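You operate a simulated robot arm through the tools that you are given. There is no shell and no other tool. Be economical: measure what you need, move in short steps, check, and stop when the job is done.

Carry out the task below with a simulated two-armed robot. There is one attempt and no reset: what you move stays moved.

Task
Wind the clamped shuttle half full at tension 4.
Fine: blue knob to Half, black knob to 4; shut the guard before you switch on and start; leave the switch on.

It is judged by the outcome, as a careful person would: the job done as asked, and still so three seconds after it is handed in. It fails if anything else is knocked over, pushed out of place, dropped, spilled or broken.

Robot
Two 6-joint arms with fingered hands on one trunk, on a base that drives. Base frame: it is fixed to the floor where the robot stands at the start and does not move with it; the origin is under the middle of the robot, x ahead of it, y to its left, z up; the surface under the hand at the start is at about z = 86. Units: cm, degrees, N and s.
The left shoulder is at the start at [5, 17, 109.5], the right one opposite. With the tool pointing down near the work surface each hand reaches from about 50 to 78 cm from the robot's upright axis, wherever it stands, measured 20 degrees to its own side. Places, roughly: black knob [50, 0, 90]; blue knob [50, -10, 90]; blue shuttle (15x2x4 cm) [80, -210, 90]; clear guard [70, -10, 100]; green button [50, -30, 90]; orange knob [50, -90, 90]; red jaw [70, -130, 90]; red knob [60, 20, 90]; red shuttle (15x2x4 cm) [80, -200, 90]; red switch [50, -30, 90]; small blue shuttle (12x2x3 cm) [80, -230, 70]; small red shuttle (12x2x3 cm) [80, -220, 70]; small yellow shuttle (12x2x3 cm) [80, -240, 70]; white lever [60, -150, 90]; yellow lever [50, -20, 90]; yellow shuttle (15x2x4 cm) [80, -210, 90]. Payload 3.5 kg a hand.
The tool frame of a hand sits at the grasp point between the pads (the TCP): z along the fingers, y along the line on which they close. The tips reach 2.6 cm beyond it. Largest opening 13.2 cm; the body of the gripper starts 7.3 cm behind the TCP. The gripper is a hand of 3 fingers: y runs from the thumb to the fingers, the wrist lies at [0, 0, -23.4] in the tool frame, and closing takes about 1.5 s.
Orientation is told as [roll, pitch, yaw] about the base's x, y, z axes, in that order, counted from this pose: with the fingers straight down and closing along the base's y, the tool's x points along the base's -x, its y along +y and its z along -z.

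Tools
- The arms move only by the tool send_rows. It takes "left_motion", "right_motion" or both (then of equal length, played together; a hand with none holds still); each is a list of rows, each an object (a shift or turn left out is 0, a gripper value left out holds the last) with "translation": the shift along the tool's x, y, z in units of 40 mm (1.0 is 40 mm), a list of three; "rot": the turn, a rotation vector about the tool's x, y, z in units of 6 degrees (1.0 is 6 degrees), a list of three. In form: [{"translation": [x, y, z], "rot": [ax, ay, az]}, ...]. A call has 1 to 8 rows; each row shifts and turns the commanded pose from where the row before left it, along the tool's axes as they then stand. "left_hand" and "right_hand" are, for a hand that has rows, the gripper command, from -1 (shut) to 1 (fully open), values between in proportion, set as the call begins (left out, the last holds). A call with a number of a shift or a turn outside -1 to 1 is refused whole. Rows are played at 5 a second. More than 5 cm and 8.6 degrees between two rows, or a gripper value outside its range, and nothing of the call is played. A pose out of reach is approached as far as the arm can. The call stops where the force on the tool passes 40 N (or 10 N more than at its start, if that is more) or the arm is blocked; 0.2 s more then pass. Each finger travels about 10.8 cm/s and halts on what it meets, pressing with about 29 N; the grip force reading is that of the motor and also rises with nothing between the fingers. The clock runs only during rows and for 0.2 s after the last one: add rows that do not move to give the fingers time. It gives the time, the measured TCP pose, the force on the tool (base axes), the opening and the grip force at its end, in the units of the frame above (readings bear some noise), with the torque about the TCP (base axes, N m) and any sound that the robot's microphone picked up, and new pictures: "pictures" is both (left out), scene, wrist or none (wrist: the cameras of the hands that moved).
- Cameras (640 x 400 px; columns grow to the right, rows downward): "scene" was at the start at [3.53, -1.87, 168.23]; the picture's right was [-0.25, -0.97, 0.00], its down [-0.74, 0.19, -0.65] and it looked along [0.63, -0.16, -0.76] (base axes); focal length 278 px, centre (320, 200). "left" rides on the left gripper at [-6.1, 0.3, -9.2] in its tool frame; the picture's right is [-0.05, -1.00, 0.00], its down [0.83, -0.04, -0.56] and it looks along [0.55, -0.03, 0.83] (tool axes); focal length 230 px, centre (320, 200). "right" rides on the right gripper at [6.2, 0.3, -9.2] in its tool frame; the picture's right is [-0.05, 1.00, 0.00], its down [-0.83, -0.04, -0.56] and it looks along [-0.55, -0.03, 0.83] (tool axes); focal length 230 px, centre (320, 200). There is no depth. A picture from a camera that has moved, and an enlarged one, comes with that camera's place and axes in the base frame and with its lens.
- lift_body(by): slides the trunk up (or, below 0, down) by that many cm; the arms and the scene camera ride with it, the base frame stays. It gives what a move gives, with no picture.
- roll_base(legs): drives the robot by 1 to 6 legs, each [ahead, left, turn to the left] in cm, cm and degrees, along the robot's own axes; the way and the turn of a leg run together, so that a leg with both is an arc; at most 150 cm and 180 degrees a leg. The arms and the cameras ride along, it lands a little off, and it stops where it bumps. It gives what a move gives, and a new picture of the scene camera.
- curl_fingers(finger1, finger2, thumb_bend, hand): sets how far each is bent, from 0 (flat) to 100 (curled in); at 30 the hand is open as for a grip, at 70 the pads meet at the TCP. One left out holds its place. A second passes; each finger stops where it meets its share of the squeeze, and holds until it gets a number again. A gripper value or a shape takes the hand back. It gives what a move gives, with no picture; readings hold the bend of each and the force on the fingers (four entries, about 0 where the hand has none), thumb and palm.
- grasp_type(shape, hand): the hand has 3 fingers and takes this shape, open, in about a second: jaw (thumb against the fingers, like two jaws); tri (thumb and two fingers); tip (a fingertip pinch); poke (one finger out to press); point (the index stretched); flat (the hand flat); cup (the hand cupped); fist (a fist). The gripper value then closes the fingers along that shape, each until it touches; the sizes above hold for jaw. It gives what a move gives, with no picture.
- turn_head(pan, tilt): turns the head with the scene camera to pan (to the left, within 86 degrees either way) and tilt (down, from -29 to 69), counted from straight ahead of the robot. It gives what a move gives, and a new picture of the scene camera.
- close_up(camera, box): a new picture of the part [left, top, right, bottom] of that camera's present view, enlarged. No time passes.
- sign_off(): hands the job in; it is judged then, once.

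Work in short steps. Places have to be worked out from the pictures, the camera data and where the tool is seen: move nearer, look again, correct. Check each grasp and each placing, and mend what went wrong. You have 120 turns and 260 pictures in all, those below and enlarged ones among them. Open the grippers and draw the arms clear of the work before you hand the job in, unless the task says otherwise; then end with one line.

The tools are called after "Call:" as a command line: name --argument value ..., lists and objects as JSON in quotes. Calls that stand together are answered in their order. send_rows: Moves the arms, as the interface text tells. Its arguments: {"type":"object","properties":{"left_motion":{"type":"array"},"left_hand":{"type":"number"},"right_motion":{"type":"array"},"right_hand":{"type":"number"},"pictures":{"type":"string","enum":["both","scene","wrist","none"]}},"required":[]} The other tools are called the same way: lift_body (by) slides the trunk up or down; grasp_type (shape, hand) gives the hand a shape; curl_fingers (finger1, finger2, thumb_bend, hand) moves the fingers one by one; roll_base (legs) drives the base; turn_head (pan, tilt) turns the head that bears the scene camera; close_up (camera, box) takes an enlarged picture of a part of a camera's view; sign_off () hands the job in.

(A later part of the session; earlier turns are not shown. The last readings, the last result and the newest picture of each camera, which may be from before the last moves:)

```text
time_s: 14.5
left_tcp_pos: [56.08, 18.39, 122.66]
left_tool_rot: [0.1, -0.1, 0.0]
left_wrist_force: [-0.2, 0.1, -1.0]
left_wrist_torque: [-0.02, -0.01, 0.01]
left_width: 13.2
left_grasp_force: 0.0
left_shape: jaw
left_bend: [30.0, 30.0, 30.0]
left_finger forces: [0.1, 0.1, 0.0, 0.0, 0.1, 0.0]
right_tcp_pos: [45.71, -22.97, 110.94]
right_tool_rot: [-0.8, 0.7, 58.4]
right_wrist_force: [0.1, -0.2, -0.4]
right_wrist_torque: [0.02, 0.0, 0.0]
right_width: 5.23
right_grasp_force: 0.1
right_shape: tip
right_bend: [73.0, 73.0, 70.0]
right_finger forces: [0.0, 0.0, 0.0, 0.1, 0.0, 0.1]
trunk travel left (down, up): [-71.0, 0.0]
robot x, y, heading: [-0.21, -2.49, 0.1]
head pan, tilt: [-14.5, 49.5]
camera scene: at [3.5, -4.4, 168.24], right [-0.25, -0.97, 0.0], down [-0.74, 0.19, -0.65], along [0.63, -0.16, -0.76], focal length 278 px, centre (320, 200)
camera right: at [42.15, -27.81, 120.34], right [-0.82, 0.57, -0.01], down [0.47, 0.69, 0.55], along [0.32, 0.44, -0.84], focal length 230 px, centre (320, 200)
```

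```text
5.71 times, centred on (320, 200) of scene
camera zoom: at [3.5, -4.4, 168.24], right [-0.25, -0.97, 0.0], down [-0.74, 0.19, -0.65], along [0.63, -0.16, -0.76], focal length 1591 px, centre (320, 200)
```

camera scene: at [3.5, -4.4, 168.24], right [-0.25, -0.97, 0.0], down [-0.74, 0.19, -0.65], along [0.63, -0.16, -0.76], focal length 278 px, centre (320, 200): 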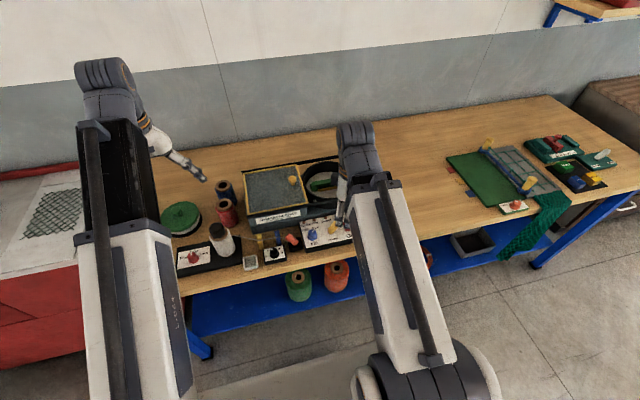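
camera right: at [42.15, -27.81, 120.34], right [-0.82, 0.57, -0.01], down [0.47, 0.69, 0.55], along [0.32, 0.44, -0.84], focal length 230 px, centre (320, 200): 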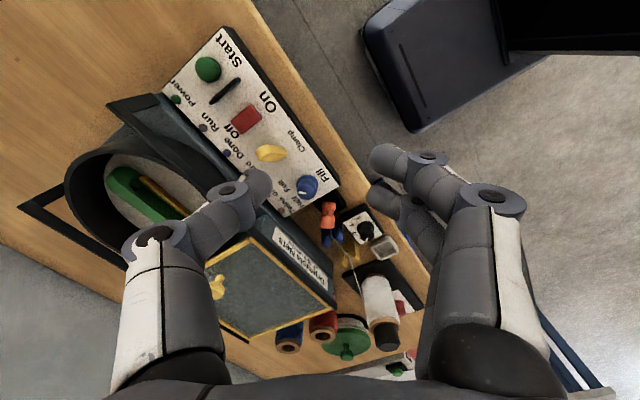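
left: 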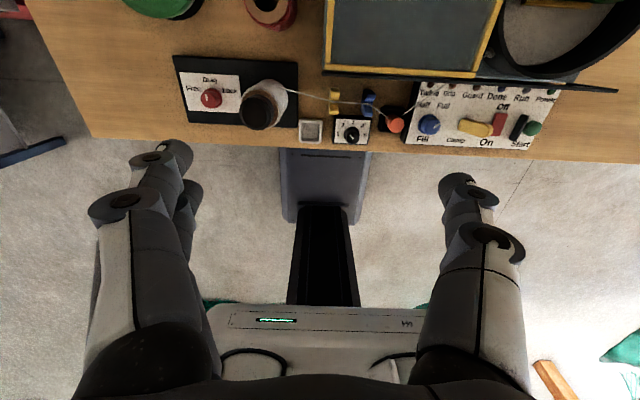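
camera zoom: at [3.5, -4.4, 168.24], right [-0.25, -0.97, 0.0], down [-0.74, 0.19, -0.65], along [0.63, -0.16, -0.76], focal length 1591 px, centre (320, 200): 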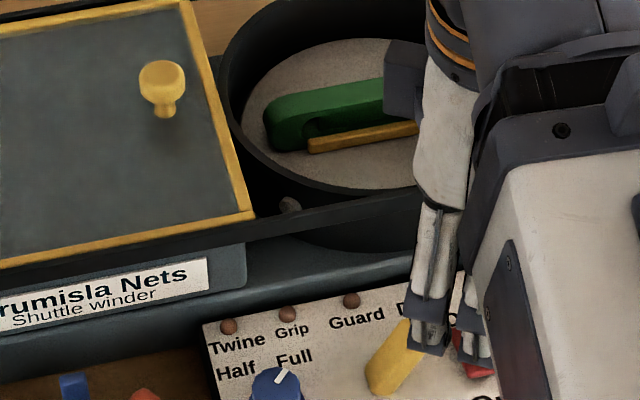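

The orange peg is a loose dumbbell peg. It leans about 40° in its well, with its top near [55, -6.8, 90.5] and its base near [53.9, -8.9]. I will grip it across the lean (yaw ≈ 63) and stand it up, so I bring the hand above it first.

Call:
send_rows --right_motion '[{"translation": [-0.91, 0.03, 0.5]}, {"translation": [-0.91, 0.03, 0.5]}, {"translation": [-0.91, 0.03, 0.5]}, {"translation": [-0.91, 0.03, 0.5]}, {"translation": [-0.91, 0.03, 0.5], "rot": [0, 0, -0.7]}, {}]' --right_hand -0.15 --pictures "wrist"

Call:
close_up --camera "right" --box '[220, 80, 420, 220]'

Call:
close_up --camera "left" --box '[400, 50, 560, 170]'

```text
time_s: 15.9
left_tcp_pos: [56.11, 18.48, 122.63]
left_tool_rot: [0.1, 0.0, -0.1]
left_wrist_force: [-0.5, 0.0, -0.8]
left_wrist_torque: [-0.03, 0.0, 0.01]
left_width: 13.24
left_grasp_force: 0.1
left_shape: jaw
left_bend: [30.0, 30.0, 30.0]
left_finger forces: [0.0, 0.0, 0.0, 0.0, 0.0, 0.0]
right_tcp_pos: [55.13, -7.39, 100.68]
right_tool_rot: [-0.7, 0.9, 62.5]
right_wrist_force: [-0.3, -0.2, 0.2]
right_wrist_torque: [-0.01, 0.0, 0.0]
right_width: 5.55
right_grasp_force: 0.1
right_shape: tip
right_bend: [73.0, 73.0, 70.0]
right_finger forces: [0.0, 0.0, 0.0, 0.0, 0.2, 0.0]
trunk travel left (down, up): [-71.0, 0.0]
robot x, y, heading: [-0.03, -2.62, 0.2]
head pan, tilt: [-14.5, 49.5]
camera right: at [52.05, -12.53, 110.1], right [-0.86, 0.51, -0.01], down [0.42, 0.73, 0.54], along [0.28, 0.46, -0.84], focal length 230 px, centre (320, 200)
```

right: 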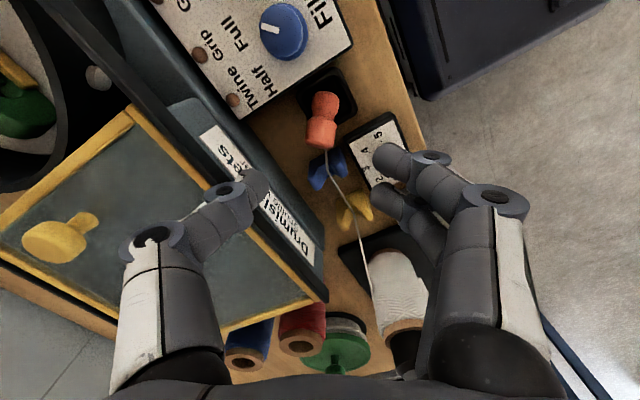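

```text
2.86 times, centred on (320, 150) of right
camera zoom: at [52.05, -12.53, 110.1], right [-0.86, 0.51, -0.01], down [0.42, 0.73, 0.54], along [0.28, 0.46, -0.84], focal length 657 px, centre (320, 343)
```

zoom: 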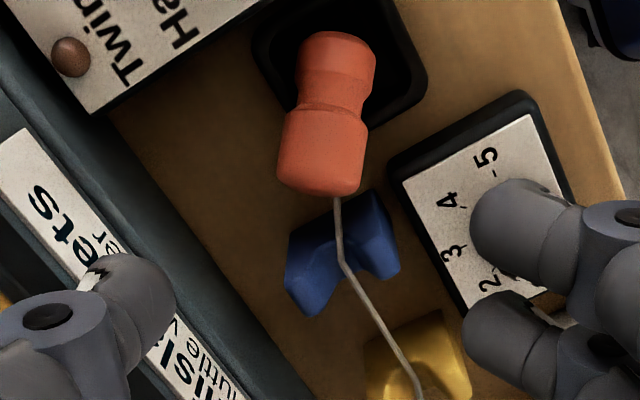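

```text
3.33 times, centred on (480, 110) of left
camera zoom: at [62.07, 18.78, 131.99], right [0.05, -1.0, 0.0], down [-0.83, -0.04, 0.55], along [-0.55, -0.03, -0.83], focal length 767 px, centre (-213, 500)
```

zoom: 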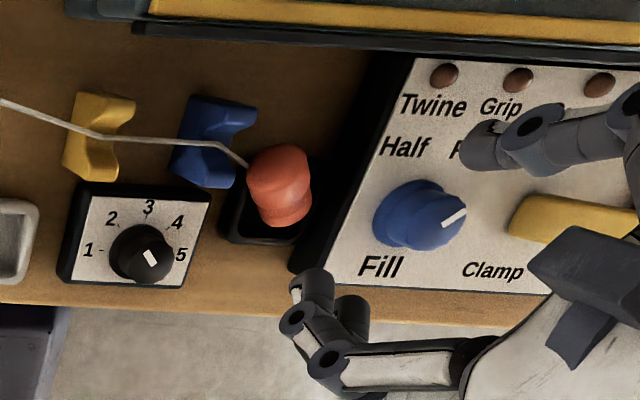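

The peg's upper lobe is directly under the TCP and its lean runs along the tool's x axis. I go straight down around it, stopping at z≈91.

Call:
send_rows --right_motion '[{"translation": [0, 0, 0.6]}, {"translation": [0, 0, 0.6]}, {"translation": [0, 0, 0.5]}, {"translation": [0, 0, 0.4]}, {"translation": [0, 0, 0.3]}]' --pictures "wrist"

Call:
close_up --camera "right" --box '[200, 80, 440, 250]'

Call:
close_up --camera "left" --box '[400, 50, 560, 170]'

```text
time_s: 17.1
left_tcp_pos: [56.09, 18.58, 122.75]
left_tool_rot: [0.2, 0.0, -0.1]
left_wrist_force: [0.9, -0.6, 1.1]
left_wrist_torque: [0.01, 0.0, 0.0]
left_width: 13.23
left_grasp_force: 0.2
left_shape: jaw
left_bend: [30.0, 30.0, 30.0]
left_finger forces: [0.1, 0.1, 0.1, 0.0, 0.0, 0.1]
right_tcp_pos: [55.13, -7.54, 90.67]
right_tool_rot: [-0.7, 0.8, 62.6]
right_wrist_force: [0.3, -0.2, 2.3]
right_wrist_torque: [0.1, 0.09, 0.01]
right_width: 5.6
right_grasp_force: 0.1
right_shape: tip
right_bend: [73.0, 74.0, 70.0]
right_finger forces: [0.1, 3.0, 0.0, 0.0, 0.1, 0.0]
trunk travel left (down, up): [-71.0, 0.0]
robot x, y, heading: [-0.0, -2.59, -0.0]
head pan, tilt: [-14.5, 49.5]
camera right: at [51.99, -12.57, 100.18], right [-0.86, 0.51, -0.01], down [0.42, 0.73, 0.54], along [0.29, 0.46, -0.84], focal length 230 px, centre (320, 200)
```

right: 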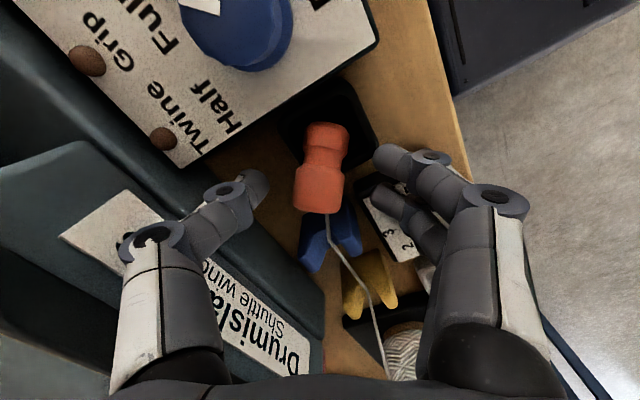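

```text
2.35 times, centred on (320, 165) of right
camera zoom: at [51.99, -12.57, 100.18], right [-0.86, 0.51, -0.01], down [0.42, 0.73, 0.54], along [0.29, 0.46, -0.84], focal length 541 px, centre (320, 282)
```

zoom: 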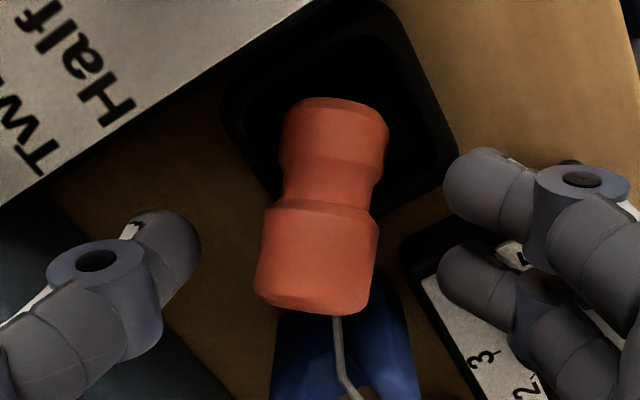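

```text
3.33 times, centred on (480, 110) of left
camera zoom: at [62.05, 18.78, 132.01], right [0.05, -1.0, 0.0], down [-0.83, -0.04, 0.55], along [-0.55, -0.03, -0.83], focal length 767 px, centre (-213, 500)
```

zoom: 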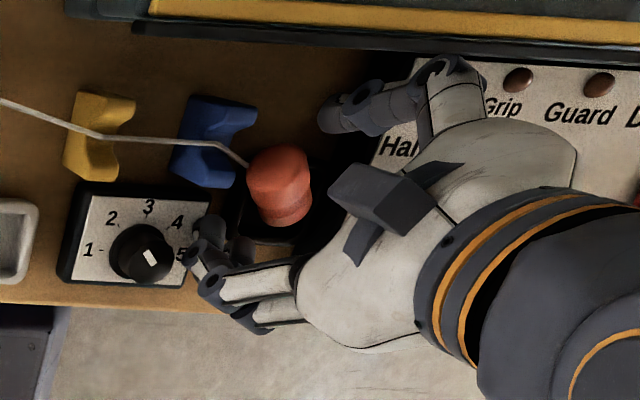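

Alignment is good; one finger grazes the dial box, so I rise 0.3 cm and close on the peg's upper lobe.

Call:
send_rows --right_motion '[{"translation": [-0.05, 0, -0.08]}, {}]' --pictures "none"

Call:
send_rows --right_motion '[{}, {}, {}, {}, {}, {}]' --right_hand -1 --pictures "wrist"

Call:
close_up --camera "right" --box '[200, 80, 440, 250]'

```text
time_s: 17.7
left_tcp_pos: [56.1, 18.5, 122.67]
left_tool_rot: [0.0, 0.0, 0.1]
left_wrist_force: [1.1, 0.3, -0.3]
left_wrist_torque: [-0.02, 0.02, -0.02]
left_width: 13.2
left_grasp_force: 0.1
left_shape: jaw
left_bend: [30.0, 30.0, 30.0]
left_finger forces: [0.0, 0.0, 0.1, 0.0, 0.1, 0.0]
right_tcp_pos: [55.25, -7.25, 91.11]
right_tool_rot: [-0.7, 0.8, 62.5]
right_wrist_force: [-0.6, 0.3, 0.5]
right_wrist_torque: [0.0, -0.02, 0.01]
right_width: 5.56
right_grasp_force: 0.1
right_shape: tip
right_bend: [73.0, 73.0, 70.0]
right_finger forces: [0.0, 0.1, 0.1, 0.1, 0.1, 0.0]
trunk travel left (down, up): [-71.0, 0.0]
robot x, y, heading: [-0.26, -2.05, 0.1]
head pan, tilt: [-14.5, 49.5]
```

```text
time_s: 19.1
left_tcp_pos: [56.04, 18.43, 122.69]
left_tool_rot: [0.0, -0.1, 0.1]
left_wrist_force: [0.0, -0.5, -0.3]
left_wrist_torque: [-0.01, 0.02, -0.03]
left_width: 13.2
left_grasp_force: 0.1
left_shape: jaw
left_bend: [30.0, 30.0, 30.0]
left_finger forces: [0.0, 0.0, 0.0, 0.1, 0.0, 0.1]
right_tcp_pos: [55.21, -7.36, 91.06]
right_tool_rot: [-0.7, 0.7, 62.7]
right_wrist_force: [-0.6, -0.9, 0.0]
right_wrist_torque: [0.0, 0.0, 0.01]
right_width: 1.92
right_grasp_force: 29.0
right_shape: tip
right_bend: [72.0, 73.0, 70.0]
right_finger forces: [12.4, 13.2, 0.0, 0.1, 25.7, 0.1]
trunk travel left (down, up): [-71.0, 0.0]
robot x, y, heading: [0.06, -2.5, 0.2]
head pan, tilt: [-14.5, 49.5]
camera right: at [52.02, -12.48, 100.49], right [-0.86, 0.51, -0.01], down [0.42, 0.73, 0.54], along [0.28, 0.46, -0.84], focal length 230 px, centre (320, 200)
```

right: 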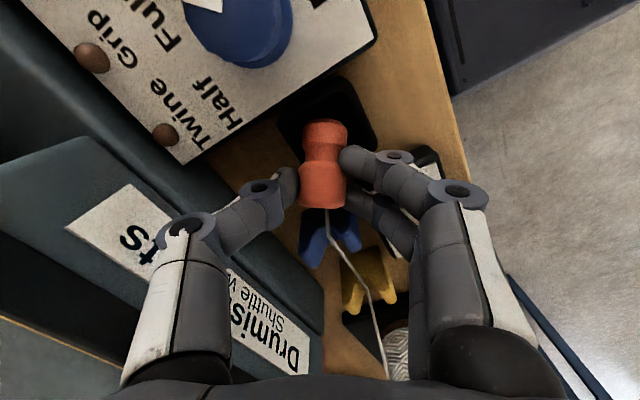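

```text
2.35 times, centred on (320, 165) of right
camera zoom: at [52.02, -12.48, 100.49], right [-0.86, 0.51, -0.01], down [0.42, 0.73, 0.54], along [0.28, 0.46, -0.84], focal length 541 px, centre (320, 282)
```

zoom: 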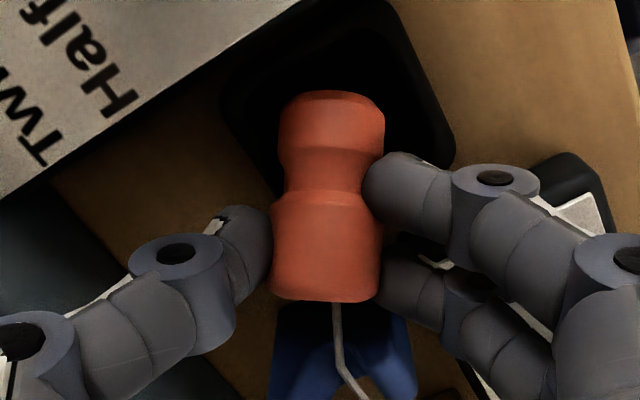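

The peg is held. I lift it 1.2 cm and tilt it upright by 40° about the closing axis while shifting towards the well centre.

Call:
send_rows --right_motion '[{"translation": [0, 0, -0.3]}, {"translation": [0.066, 0.018, 0], "rot": [0, -0.95, 0]}, {"translation": [0.065, 0.018, -0.01], "rot": [0, -0.95, 0]}, {"translation": [0.063, 0.018, -0.017], "rot": [0, -0.95, 0]}, {"translation": [0.06, 0.018, -0.023], "rot": [0, -0.95, 0]}, {"translation": [0.058, 0.018, -0.03], "rot": [0, -0.95, 0]}, {"translation": [0.054, 0.018, -0.036], "rot": [0, -0.95, 0]}]'

Call:
close_up --camera "left" --box '[400, 50, 560, 170]'

Call:
close_up --camera "right" --box '[200, 80, 440, 250]'

```text
time_s: 20.7
left_tcp_pos: [56.01, 18.43, 122.62]
left_tool_rot: [0.1, 0.0, 0.0]
left_wrist_force: [-0.4, -0.5, 0.0]
left_wrist_torque: [-0.03, 0.02, -0.01]
left_width: 13.18
left_grasp_force: 0.0
left_shape: jaw
left_bend: [30.0, 30.0, 30.0]
left_finger forces: [0.1, 0.1, 0.0, 0.0, 0.0, 0.0]
right_tcp_pos: [53.94, -8.63, 92.56]
right_tool_rot: [-0.9, -33.4, 62.9]
right_wrist_force: [-0.3, 0.0, -0.1]
right_wrist_torque: [-0.02, -0.01, 0.01]
right_width: 1.94
right_grasp_force: 29.9
right_shape: tip
right_bend: [72.0, 73.0, 70.0]
right_finger forces: [12.7, 13.3, 0.1, 0.0, 25.5, 0.1]
trunk travel left (down, up): [-71.0, 0.0]
robot x, y, heading: [0.15, -2.4, -0.0]
head pan, tilt: [-14.5, 49.5]
camera scene: at [3.53, -4.38, 168.24], right [-0.25, -0.97, 0.0], down [-0.74, 0.19, -0.65], along [0.63, -0.16, -0.76], focal length 278 px, centre (320, 200)
camera right: at [48.94, -17.45, 96.91], right [-0.87, 0.5, 0.02], down [0.21, 0.33, 0.92], along [0.45, 0.8, -0.39], focal length 230 px, centre (320, 200)
```

scene: 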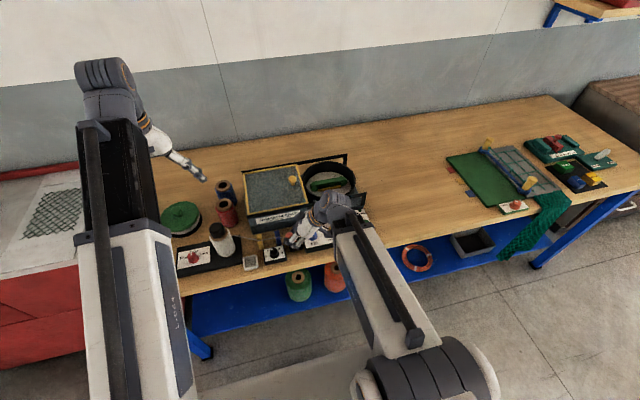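
right: 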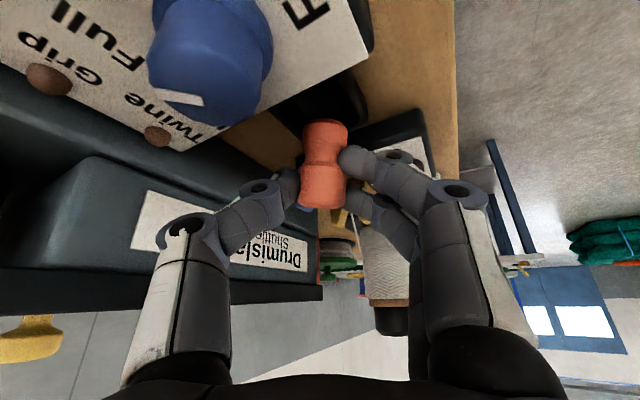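

```text
3.33 times, centred on (480, 110) of left
camera zoom: at [62.08, 18.78, 131.99], right [0.05, -1.0, 0.0], down [-0.83, -0.04, 0.55], along [-0.55, -0.03, -0.83], focal length 767 px, centre (-213, 500)
```

zoom: 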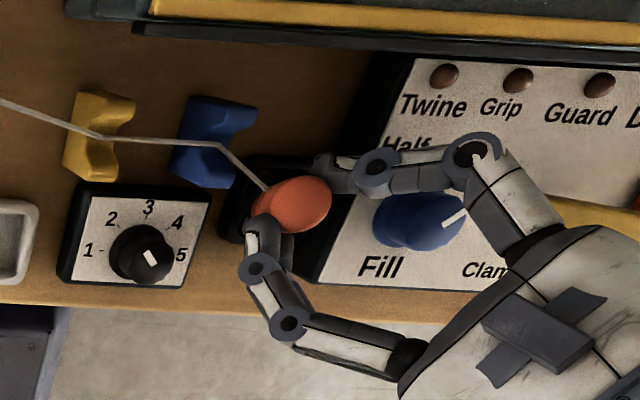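

```text
2.35 times, centred on (320, 165) of right
camera zoom: at [48.94, -17.45, 96.91], right [-0.87, 0.5, 0.02], down [0.21, 0.33, 0.92], along [0.45, 0.8, -0.39], focal length 541 px, centre (320, 282)
```

zoom: 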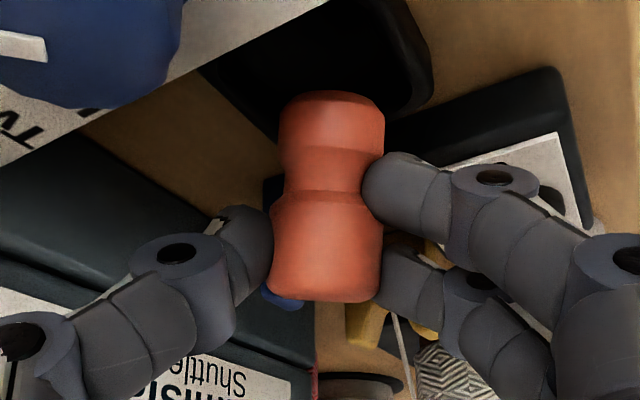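

The peg looks close to upright now. I check from the scene camera.

Call:
close_up --camera "scene" --box '[260, 210, 340, 260]'

```text
8.00 times, centred on (300, 235) of scene
camera zoom: at [3.53, -4.38, 168.24], right [-0.25, -0.97, 0.0], down [-0.74, 0.19, -0.65], along [0.63, -0.16, -0.76], focal length 2228 px, centre (480, -80)
```

zoom: 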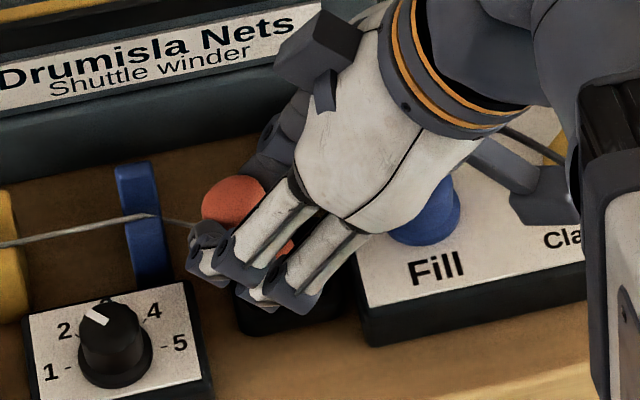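

Combining the views, the peg is now at about 67–70° elevation with its base near z 87.4. I tilt 12° more and lower 0.5 cm to seat it.

Call:
send_rows --right_motion '[{"rot": [0, -1, 0]}, {"rot": [0, -1, 0]}, {"translation": [0.04, 0, 0.04]}, {"translation": [0.04, 0, 0.04]}, {"translation": [0.04, 0, 0.04]}]' --pictures "wrist"

Call:
close_up --camera "left" --box '[430, 70, 530, 150]'

Call:
close_up --camera "scene" --box '[270, 220, 320, 260]'

```text
time_s: 21.9
left_tcp_pos: [56.04, 18.22, 122.84]
left_tool_rot: [0.1, -0.2, 0.0]
left_wrist_force: [-0.4, 0.0, -0.9]
left_wrist_torque: [0.03, -0.02, -0.02]
left_width: 13.17
left_grasp_force: 0.0
left_shape: jaw
left_bend: [30.0, 30.0, 30.0]
left_finger forces: [0.0, 0.1, 0.0, 0.0, 0.0, 0.0]
right_tcp_pos: [54.84, -5.97, 94.66]
right_tool_rot: [-0.9, -45.1, 62.8]
right_wrist_force: [-0.6, -13.1, 5.7]
right_wrist_torque: [-0.41, 0.03, 0.01]
right_width: 1.99
right_grasp_force: 29.0
right_shape: tip
right_bend: [74.0, 72.0, 70.0]
right_finger forces: [22.1, 11.5, 0.0, 0.0, 33.2, 0.0]
right hand out of reach, approached as far as the arm can: row 2, 4
trunk travel left (down, up): [-71.0, 0.0]
robot x, y, heading: [0.23, -2.44, -0.3]
head pan, tilt: [-14.5, 49.5]
camera right: at [49.52, -15.36, 96.88], right [-0.87, 0.5, 0.03], down [0.12, 0.16, 0.98], along [0.48, 0.85, -0.19], focal length 230 px, centre (320, 200)
```

right: 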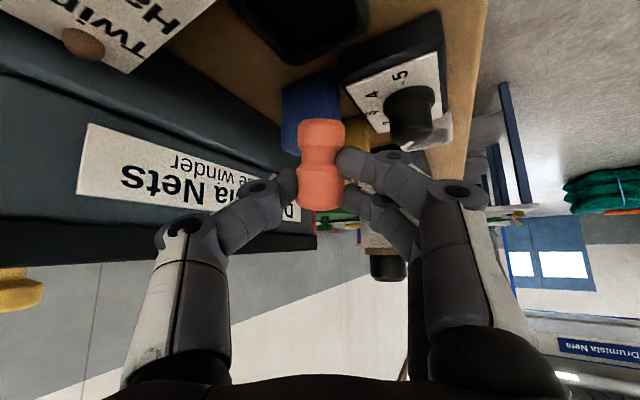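

```text
5.00 times, centred on (480, 110) of left
camera zoom: at [62.03, 18.63, 132.05], right [0.05, -1.0, 0.0], down [-0.83, -0.04, 0.55], along [-0.55, -0.03, -0.83], focal length 1150 px, centre (-480, 650)
```

zoom: 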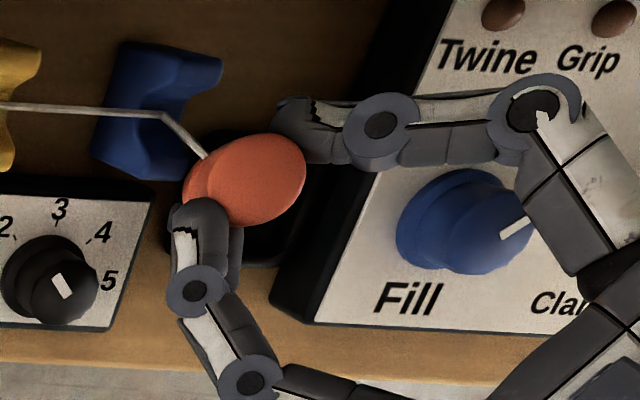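

```text
10.00 times, centred on (295, 240) of scene
camera zoom: at [3.44, -4.53, 168.25], right [-0.25, -0.97, 0.0], down [-0.74, 0.19, -0.65], along [0.63, -0.16, -0.76], focal length 2785 px, centre (570, -200)
```

zoom: 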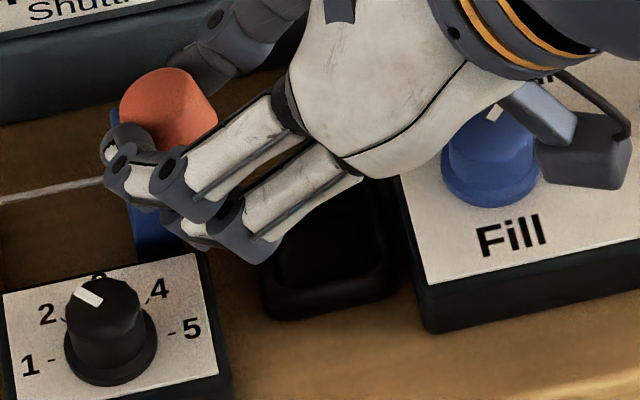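

The arm hit its reach limit again and shifted left, still holding the peg almost upright. From here I keep the joints fixed and translate with base and trunk only, starting 3 cm right and 0.7 cm back.

Call:
roll_base --legs '[[-0.7, -3.0, 0]]'

Call:
close_up --camera "scene" --box '[260, 210, 340, 260]'

Call:
close_up --camera "left" --box '[390, 60, 550, 160]'

Call:
close_up --camera "right" --box '[200, 0, 440, 250]'

```text
time_s: 22.8
left_tcp_pos: [55.38, 15.16, 122.67]
left_tool_rot: [0.2, -0.1, 0.0]
left_wrist_force: [0.1, -0.3, 0.2]
left_wrist_torque: [0.03, -0.05, 0.0]
left_width: 13.2
left_grasp_force: 0.1
left_shape: jaw
left_bend: [30.0, 30.0, 30.0]
left_finger forces: [0.0, 0.0, 0.1, 0.1, 0.0, 0.0]
right_tcp_pos: [54.12, -8.95, 94.63]
right_tool_rot: [-0.5, -45.1, 62.8]
right_wrist_force: [-0.1, -0.8, 0.4]
right_wrist_torque: [0.0, 0.0, 0.02]
right_width: 1.94
right_grasp_force: 28.8
right_shape: tip
right_bend: [73.0, 72.0, 70.0]
right_finger forces: [13.4, 14.3, 0.0, 0.0, 26.4, 0.0]
trunk travel left (down, up): [-71.0, 0.0]
robot x, y, heading: [-0.96, -5.45, 0.0]
head pan, tilt: [-14.5, 49.5]
camera scene: at [2.79, -7.66, 168.23], right [-0.25, -0.97, 0.0], down [-0.74, 0.19, -0.65], along [0.63, -0.16, -0.76], focal length 278 px, centre (320, 200)
```

scene: 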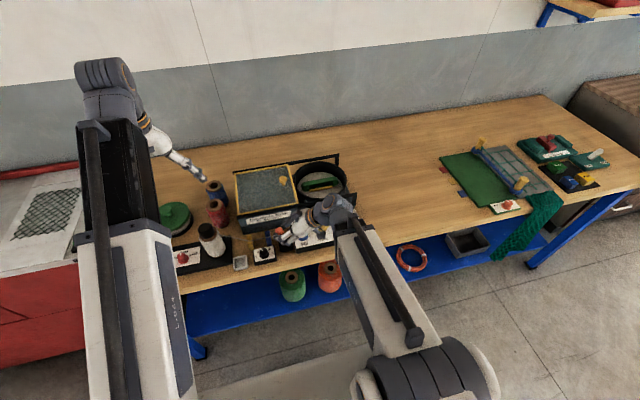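

```text
8.00 times, centred on (300, 235) of scene
camera zoom: at [2.79, -7.66, 168.23], right [-0.25, -0.97, 0.0], down [-0.74, 0.19, -0.65], along [0.63, -0.16, -0.76], focal length 2228 px, centre (480, -80)
```

zoom: 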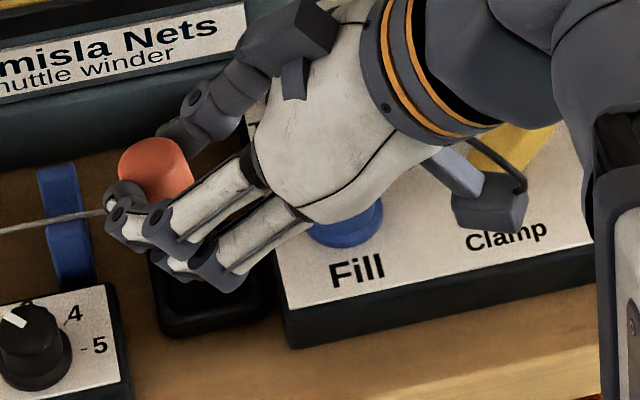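

```text
4.00 times, centred on (470, 110) of left
camera zoom: at [61.35, 15.55, 132.03], right [0.05, -1.0, 0.0], down [-0.83, -0.04, 0.55], along [-0.55, -0.03, -0.83], focal length 920 px, centre (-280, 560)
```

zoom: 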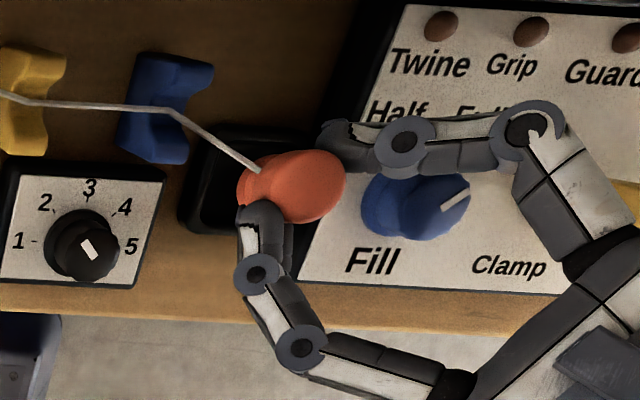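

```text
1.60 times, centred on (320, 125) of right
camera zoom: at [48.82, -18.36, 96.82], right [-0.87, 0.5, 0.03], down [0.12, 0.15, 0.98], along [0.48, 0.85, -0.19], focal length 368 px, centre (320, 320)
```

zoom: 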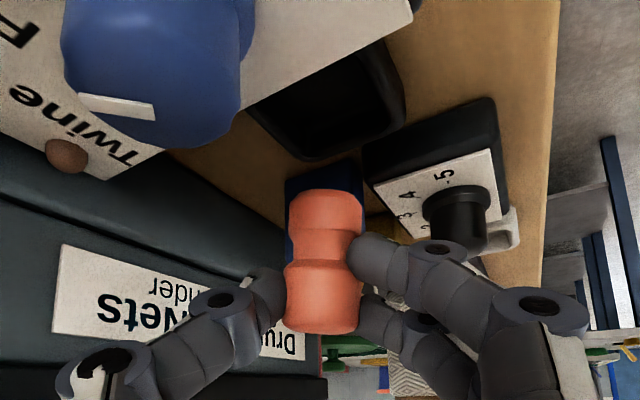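

The peg hangs about 11° from upright with its base near [54.3, -8.4, 89.5], and the pocket centre is at about [53.9, -8.8]. I shift the base by (-0.4, -0.5) cm and lower the trunk 1.7 cm.

Call:
roll_base --legs '[[-0.4, -0.5, 0]]'

Call:
lift_body --by -1.7

Call:
close_up --camera "scene" --box '[260, 210, 340, 260]'

Call:
close_up --camera "left" --box '[390, 60, 550, 160]'

Call:
close_up --camera "right" --box '[200, 0, 440, 250]'

```text
time_s: 23.5
left_tcp_pos: [54.85, 14.71, 122.82]
left_tool_rot: [0.1, -0.1, -0.1]
left_wrist_force: [-0.6, 0.4, -0.4]
left_wrist_torque: [0.03, -0.03, -0.02]
left_width: 13.22
left_grasp_force: 0.0
left_shape: jaw
left_bend: [30.0, 30.0, 30.0]
left_finger forces: [0.1, 0.0, 0.0, 0.0, 0.0, 0.0]
right_tcp_pos: [53.83, -9.33, 94.63]
right_tool_rot: [-0.7, -45.2, 62.8]
right_wrist_force: [-0.1, 0.5, 0.0]
right_wrist_torque: [-0.03, 0.0, 0.01]
right_width: 1.91
right_grasp_force: 29.3
right_shape: tip
right_bend: [73.0, 72.0, 70.0]
right_finger forces: [13.3, 14.3, 0.0, 0.0, 26.6, 0.0]
trunk travel left (down, up): [-71.0, 0.0]
robot x, y, heading: [-1.33, -5.99, -0.0]
head pan, tilt: [-14.5, 49.5]
camera scene: at [2.38, -8.01, 168.24], right [-0.25, -0.97, 0.0], down [-0.74, 0.19, -0.65], along [0.63, -0.16, -0.76], focal length 278 px, centre (320, 200)
```

scene: 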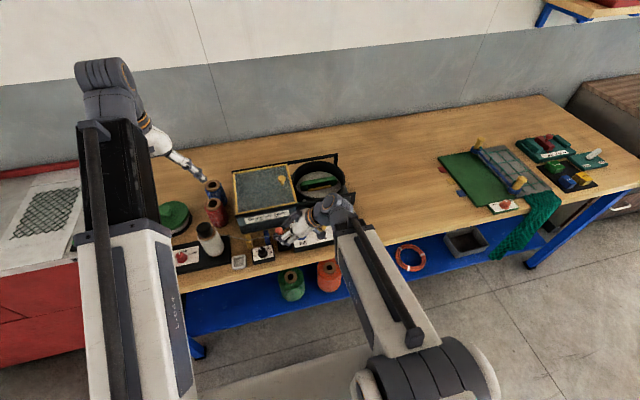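

```text
time_s: 24.1
left_tcp_pos: [54.89, 14.94, 121.08]
left_tool_rot: [0.1, -0.1, 0.0]
left_wrist_force: [0.2, -0.1, 0.0]
left_wrist_torque: [-0.01, 0.0, 0.02]
left_width: 13.17
left_grasp_force: 0.0
left_shape: jaw
left_bend: [30.0, 30.0, 30.0]
left_finger forces: [0.0, 0.0, 0.0, 0.0, 0.0, 0.0]
right_tcp_pos: [53.75, -9.3, 92.73]
right_tool_rot: [-0.7, -44.9, 62.8]
right_wrist_force: [0.2, 0.6, 0.1]
right_wrist_torque: [0.01, 0.02, 0.0]
right_width: 1.91
right_grasp_force: 28.5
right_shape: tip
right_bend: [73.0, 72.0, 70.0]
right_finger forces: [13.4, 14.3, 0.0, 0.0, 26.7, 0.1]
trunk travel left (down, up): [-69.3, 1.7]
robot x, y, heading: [-1.08, -6.14, -0.1]
head pan, tilt: [-14.5, 49.5]
```

```text
8.00 times, centred on (300, 235) of scene
camera zoom: at [2.43, -7.91, 166.53], right [-0.25, -0.97, 0.0], down [-0.74, 0.19, -0.65], along [0.63, -0.16, -0.76], focal length 2228 px, centre (480, -80)
```

zoom: 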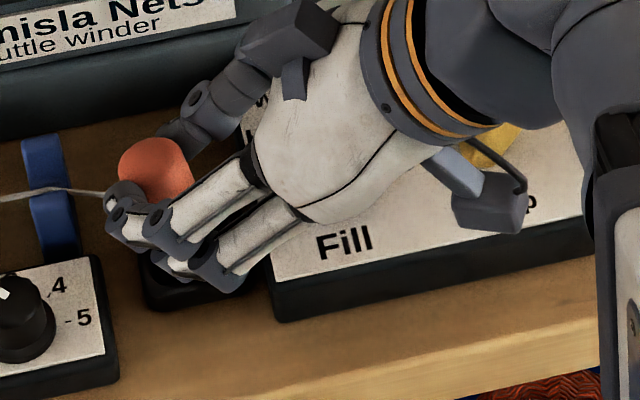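

```text
4.00 times, centred on (470, 110) of left
camera zoom: at [60.98, 15.25, 130.28], right [0.05, -1.0, 0.0], down [-0.83, -0.04, 0.55], along [-0.55, -0.03, -0.83], focal length 920 px, centre (-280, 560)
```

zoom: 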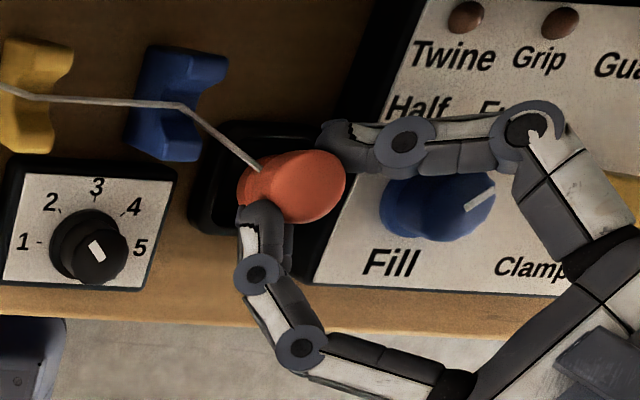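

```text
1.60 times, centred on (320, 125) of right
camera zoom: at [48.44, -18.72, 95.12], right [-0.87, 0.5, 0.03], down [0.12, 0.16, 0.98], along [0.48, 0.85, -0.2], focal length 368 px, centre (320, 320)
```

zoom: 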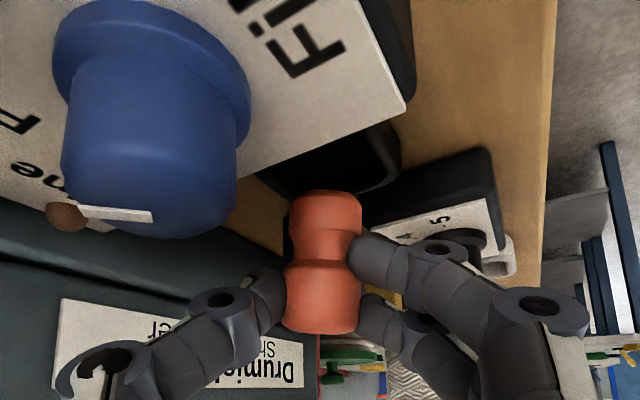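

The peg's foot is at pocket-rim height but seems about 0.6 cm too far forward and left. I shift the base accordingly and check.

Call:
roll_base --legs '[[-0.6, -0.5, 0]]'

Call:
close_up --camera "right" --box '[220, 40, 420, 230]'

Call:
close_up --camera "left" --box '[430, 80, 490, 130]'

```text
time_s: 24.9
left_tcp_pos: [54.36, 14.33, 120.99]
left_tool_rot: [0.1, -0.1, 0.0]
left_wrist_force: [-0.2, -0.5, 0.1]
left_wrist_torque: [0.0, 0.02, -0.03]
left_width: 13.17
left_grasp_force: 0.1
left_shape: jaw
left_bend: [30.0, 30.0, 30.0]
left_finger forces: [0.0, 0.0, 0.0, 0.1, 0.0, 0.0]
right_tcp_pos: [53.11, -9.86, 92.98]
right_tool_rot: [-0.7, -45.1, 62.8]
right_wrist_force: [-0.6, -0.1, -0.3]
right_wrist_torque: [0.03, -0.03, -0.01]
right_width: 1.95
right_grasp_force: 29.6
right_shape: tip
right_bend: [73.0, 72.0, 70.0]
right_finger forces: [13.5, 14.3, 0.0, 0.0, 26.6, 0.1]
trunk travel left (down, up): [-69.3, 1.7]
robot x, y, heading: [-2.01, -6.2, -0.2]
head pan, tilt: [-14.5, 49.5]
camera scene: at [1.73, -8.5, 166.54], right [-0.25, -0.97, 0.0], down [-0.74, 0.19, -0.65], along [0.63, -0.16, -0.76], focal length 278 px, centre (320, 200)
```

scene: 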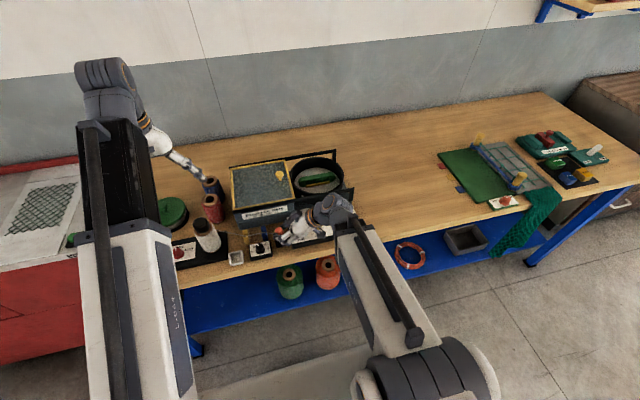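

```text
2.11 times, centred on (320, 135) of right
camera zoom: at [47.78, -19.28, 95.14], right [-0.87, 0.5, 0.03], down [0.12, 0.16, 0.98], along [0.48, 0.85, -0.19], focal length 484 px, centre (320, 337)
```

zoom: 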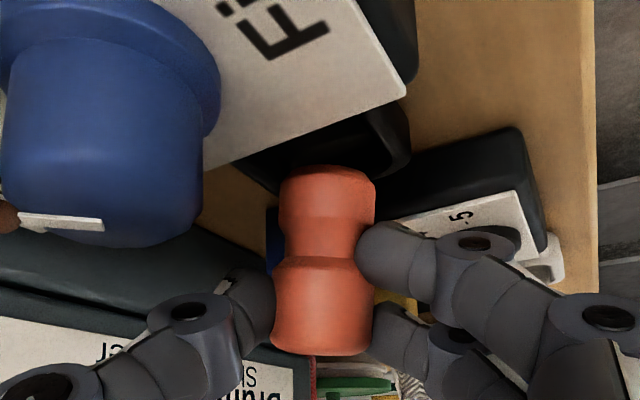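

```text
8.00 times, centred on (460, 105) of left
camera zoom: at [60.3, 14.67, 130.32], right [0.05, -1.0, 0.0], down [-0.83, -0.04, 0.55], along [-0.55, -0.03, -0.83], focal length 1841 px, centre (-800, 960)
```

zoom: 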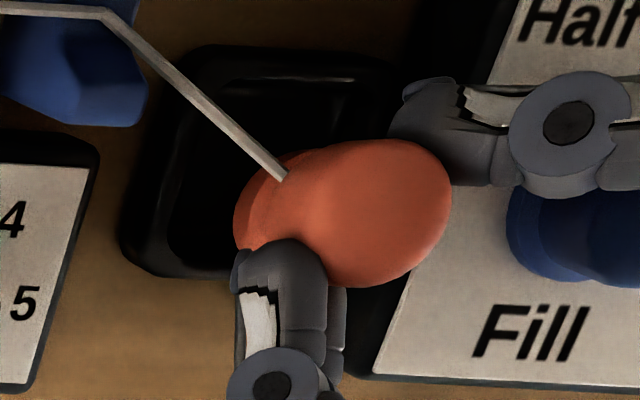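

The left view clarifies this: the rim is at z≈87.5 and the pocket centre is at about [53.6, -8.6], so I overshot. I move back (+0.5, +0.8) and look again.

Call:
roll_base --legs '[[0.5, 0.8, 0]]'

Call:
close_up --camera "left" --box '[430, 80, 490, 130]'

Call:
close_up --camera "right" --box '[220, 40, 420, 230]'

```text
time_s: 25.6
left_tcp_pos: [54.87, 15.32, 120.99]
left_tool_rot: [-0.1, -0.1, 0.0]
left_wrist_force: [-0.4, 1.1, 0.2]
left_wrist_torque: [-0.01, 0.01, 0.03]
left_width: 13.19
left_grasp_force: 0.0
left_shape: jaw
left_bend: [30.0, 30.0, 30.0]
left_finger forces: [0.0, 0.1, 0.0, 0.0, 0.0, 0.0]
right_tcp_pos: [53.73, -8.94, 92.9]
right_tool_rot: [-0.6, -45.0, 62.9]
right_wrist_force: [0.2, 0.9, -0.1]
right_wrist_torque: [0.05, 0.02, -0.01]
right_width: 1.93
right_grasp_force: 29.2
right_shape: tip
right_bend: [73.0, 72.0, 70.0]
right_finger forces: [13.4, 14.3, 0.0, 0.0, 26.6, 0.1]
trunk travel left (down, up): [-69.3, 1.7]
robot x, y, heading: [-1.29, -5.93, 0.3]
head pan, tilt: [-14.5, 49.5]
camera scene: at [2.37, -7.52, 166.53], right [-0.25, -0.97, 0.0], down [-0.74, 0.19, -0.65], along [0.63, -0.16, -0.76], focal length 278 px, centre (320, 200)
```

scene: 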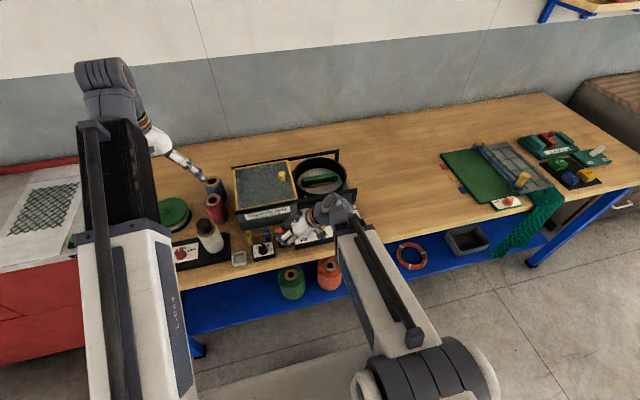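

```text
8.00 times, centred on (460, 105) of left
camera zoom: at [60.9, 15.61, 130.23], right [0.05, -1.0, 0.0], down [-0.83, -0.04, 0.55], along [-0.55, -0.03, -0.83], focal length 1841 px, centre (-800, 960)
```

zoom: 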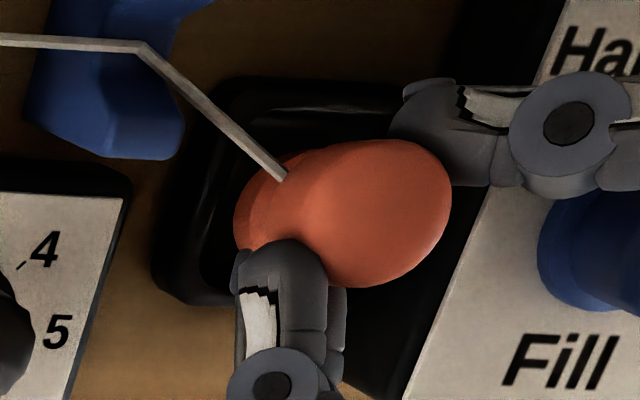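

```text
2.11 times, centred on (320, 135) of right
camera zoom: at [48.34, -18.38, 95.1], right [-0.87, 0.5, 0.03], down [0.12, 0.16, 0.98], along [0.48, 0.85, -0.2], focal length 484 px, centre (320, 337)
```

zoom: 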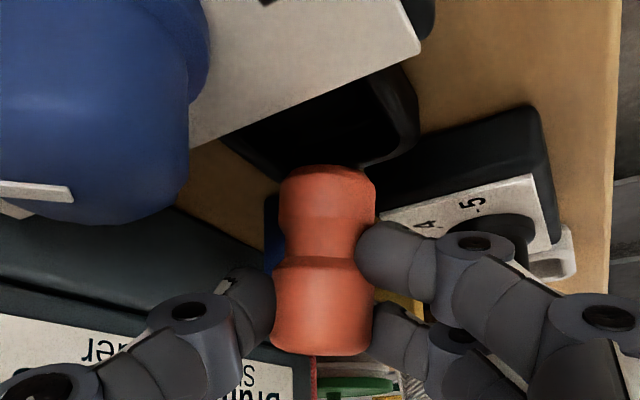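

From the left the peg's foot is now centred over the pocket. I lower the trunk 0.8 cm and read forces.

Call:
lift_body --by -0.8

Call:
close_up --camera "right" --box '[220, 40, 420, 230]'

Call:
close_up --camera "left" --box '[430, 80, 490, 130]'

```text
time_s: 26.2
left_tcp_pos: [54.75, 15.05, 120.28]
left_tool_rot: [0.0, 0.0, 0.0]
left_wrist_force: [0.0, 0.1, -0.1]
left_wrist_torque: [0.0, 0.04, -0.01]
left_width: 13.2
left_grasp_force: 0.0
left_shape: jaw
left_bend: [30.0, 30.0, 30.0]
left_finger forces: [0.1, 0.0, 0.0, 0.1, 0.1, 0.0]
right_tcp_pos: [53.62, -8.9, 92.14]
right_tool_rot: [-0.7, -45.2, 62.9]
right_wrist_force: [-0.5, -2.4, 14.6]
right_wrist_torque: [0.13, -0.01, 0.0]
right_width: 1.95
right_grasp_force: 29.1
right_shape: tip
right_bend: [73.0, 72.0, 71.0]
right_finger forces: [14.5, 15.8, 0.0, 0.1, 28.7, 0.0]
trunk travel left (down, up): [-68.5, 2.5]
robot x, y, heading: [-1.33, -5.77, 0.2]
head pan, tilt: [-14.5, 49.5]
```

```text
2.11 times, centred on (320, 135) of right
camera zoom: at [48.28, -18.46, 94.43], right [-0.87, 0.5, 0.03], down [0.12, 0.15, 0.98], along [0.48, 0.85, -0.19], focal length 484 px, centre (320, 337)
```

zoom: 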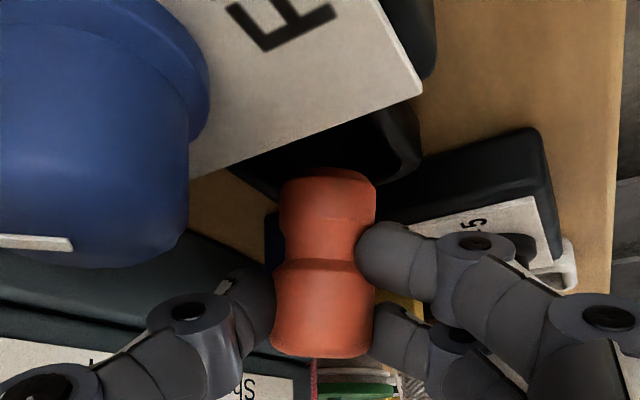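

```text
8.00 times, centred on (460, 105) of left
camera zoom: at [60.79, 15.49, 129.53], right [0.05, -1.0, 0.0], down [-0.83, -0.04, 0.55], along [-0.55, -0.03, -0.83], focal length 1841 px, centre (-800, 960)
```

zoom: 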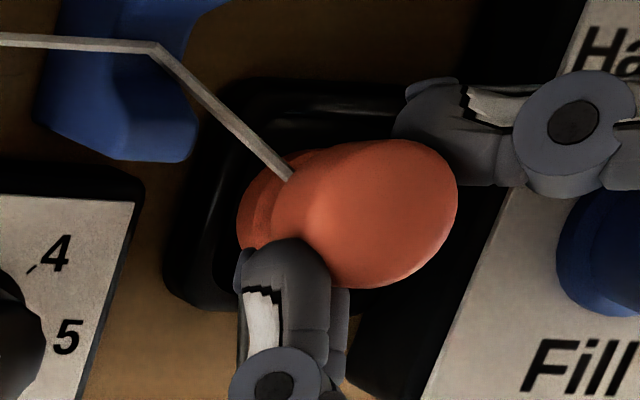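

Contact of 14 N straight up with the foot centred in the pocket suggests it stands on the floor. I release with a small opening and look.

Call:
send_rows --right_motion '[{}, {}, {}]' --right_hand -0.55 --pictures "wrist"

Call:
close_up --camera "left" --box '[430, 80, 490, 130]'

Call:
close_up --camera "scene" --box '[260, 215, 320, 255]'

```text
time_s: 27.0
left_tcp_pos: [54.79, 15.15, 120.25]
left_tool_rot: [0.1, -0.1, 0.0]
left_wrist_force: [0.4, -0.5, 0.2]
left_wrist_torque: [-0.02, 0.01, 0.04]
left_width: 13.19
left_grasp_force: 0.0
left_shape: jaw
left_bend: [30.0, 30.0, 30.0]
left_finger forces: [0.0, 0.0, 0.1, 0.1, 0.0, 0.0]
right_tcp_pos: [53.72, -8.92, 92.0]
right_tool_rot: [-0.6, -45.1, 62.8]
right_wrist_force: [0.4, -0.3, -0.2]
right_wrist_torque: [0.0, -0.03, -0.01]
right_width: 2.95
right_grasp_force: 0.0
right_shape: tip
right_bend: [73.0, 73.0, 70.0]
right_finger forces: [0.0, 0.0, 0.0, 0.0, 0.0, 0.0]
trunk travel left (down, up): [-68.5, 2.5]
robot x, y, heading: [-1.02, -6.11, 0.0]
head pan, tilt: [-14.5, 49.5]
camera right: at [48.31, -18.43, 94.28], right [-0.87, 0.5, 0.03], down [0.12, 0.16, 0.98], along [0.48, 0.85, -0.2], focal length 230 px, centre (320, 200)
```

right: 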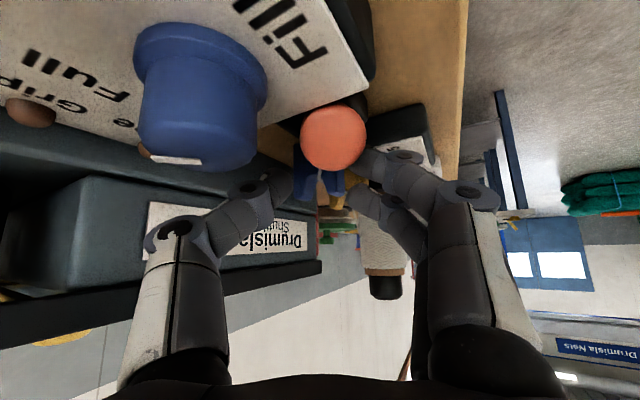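

```text
8.00 times, centred on (460, 105) of left
camera zoom: at [60.87, 15.53, 129.46], right [0.05, -1.0, 0.0], down [-0.83, -0.04, 0.55], along [-0.55, -0.03, -0.83], focal length 1841 px, centre (-800, 960)
```

zoom: 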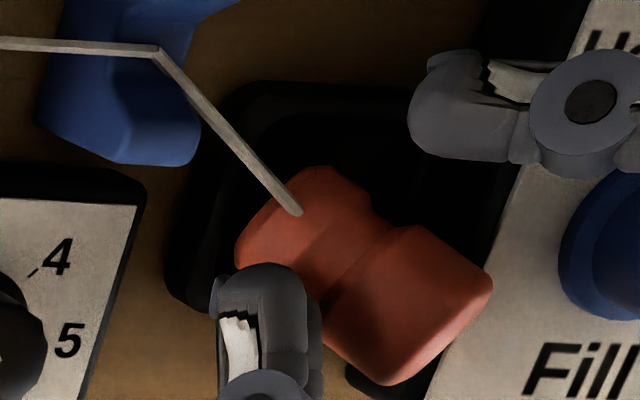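

```text
10.00 times, centred on (290, 235) of scene
camera zoom: at [2.32, -7.62, 165.73], right [-0.25, -0.97, 0.0], down [-0.74, 0.19, -0.65], along [0.63, -0.16, -0.76], focal length 2785 px, centre (620, -150)
```

zoom: 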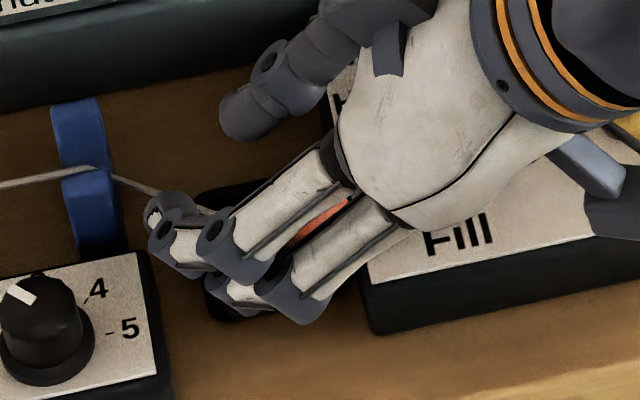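

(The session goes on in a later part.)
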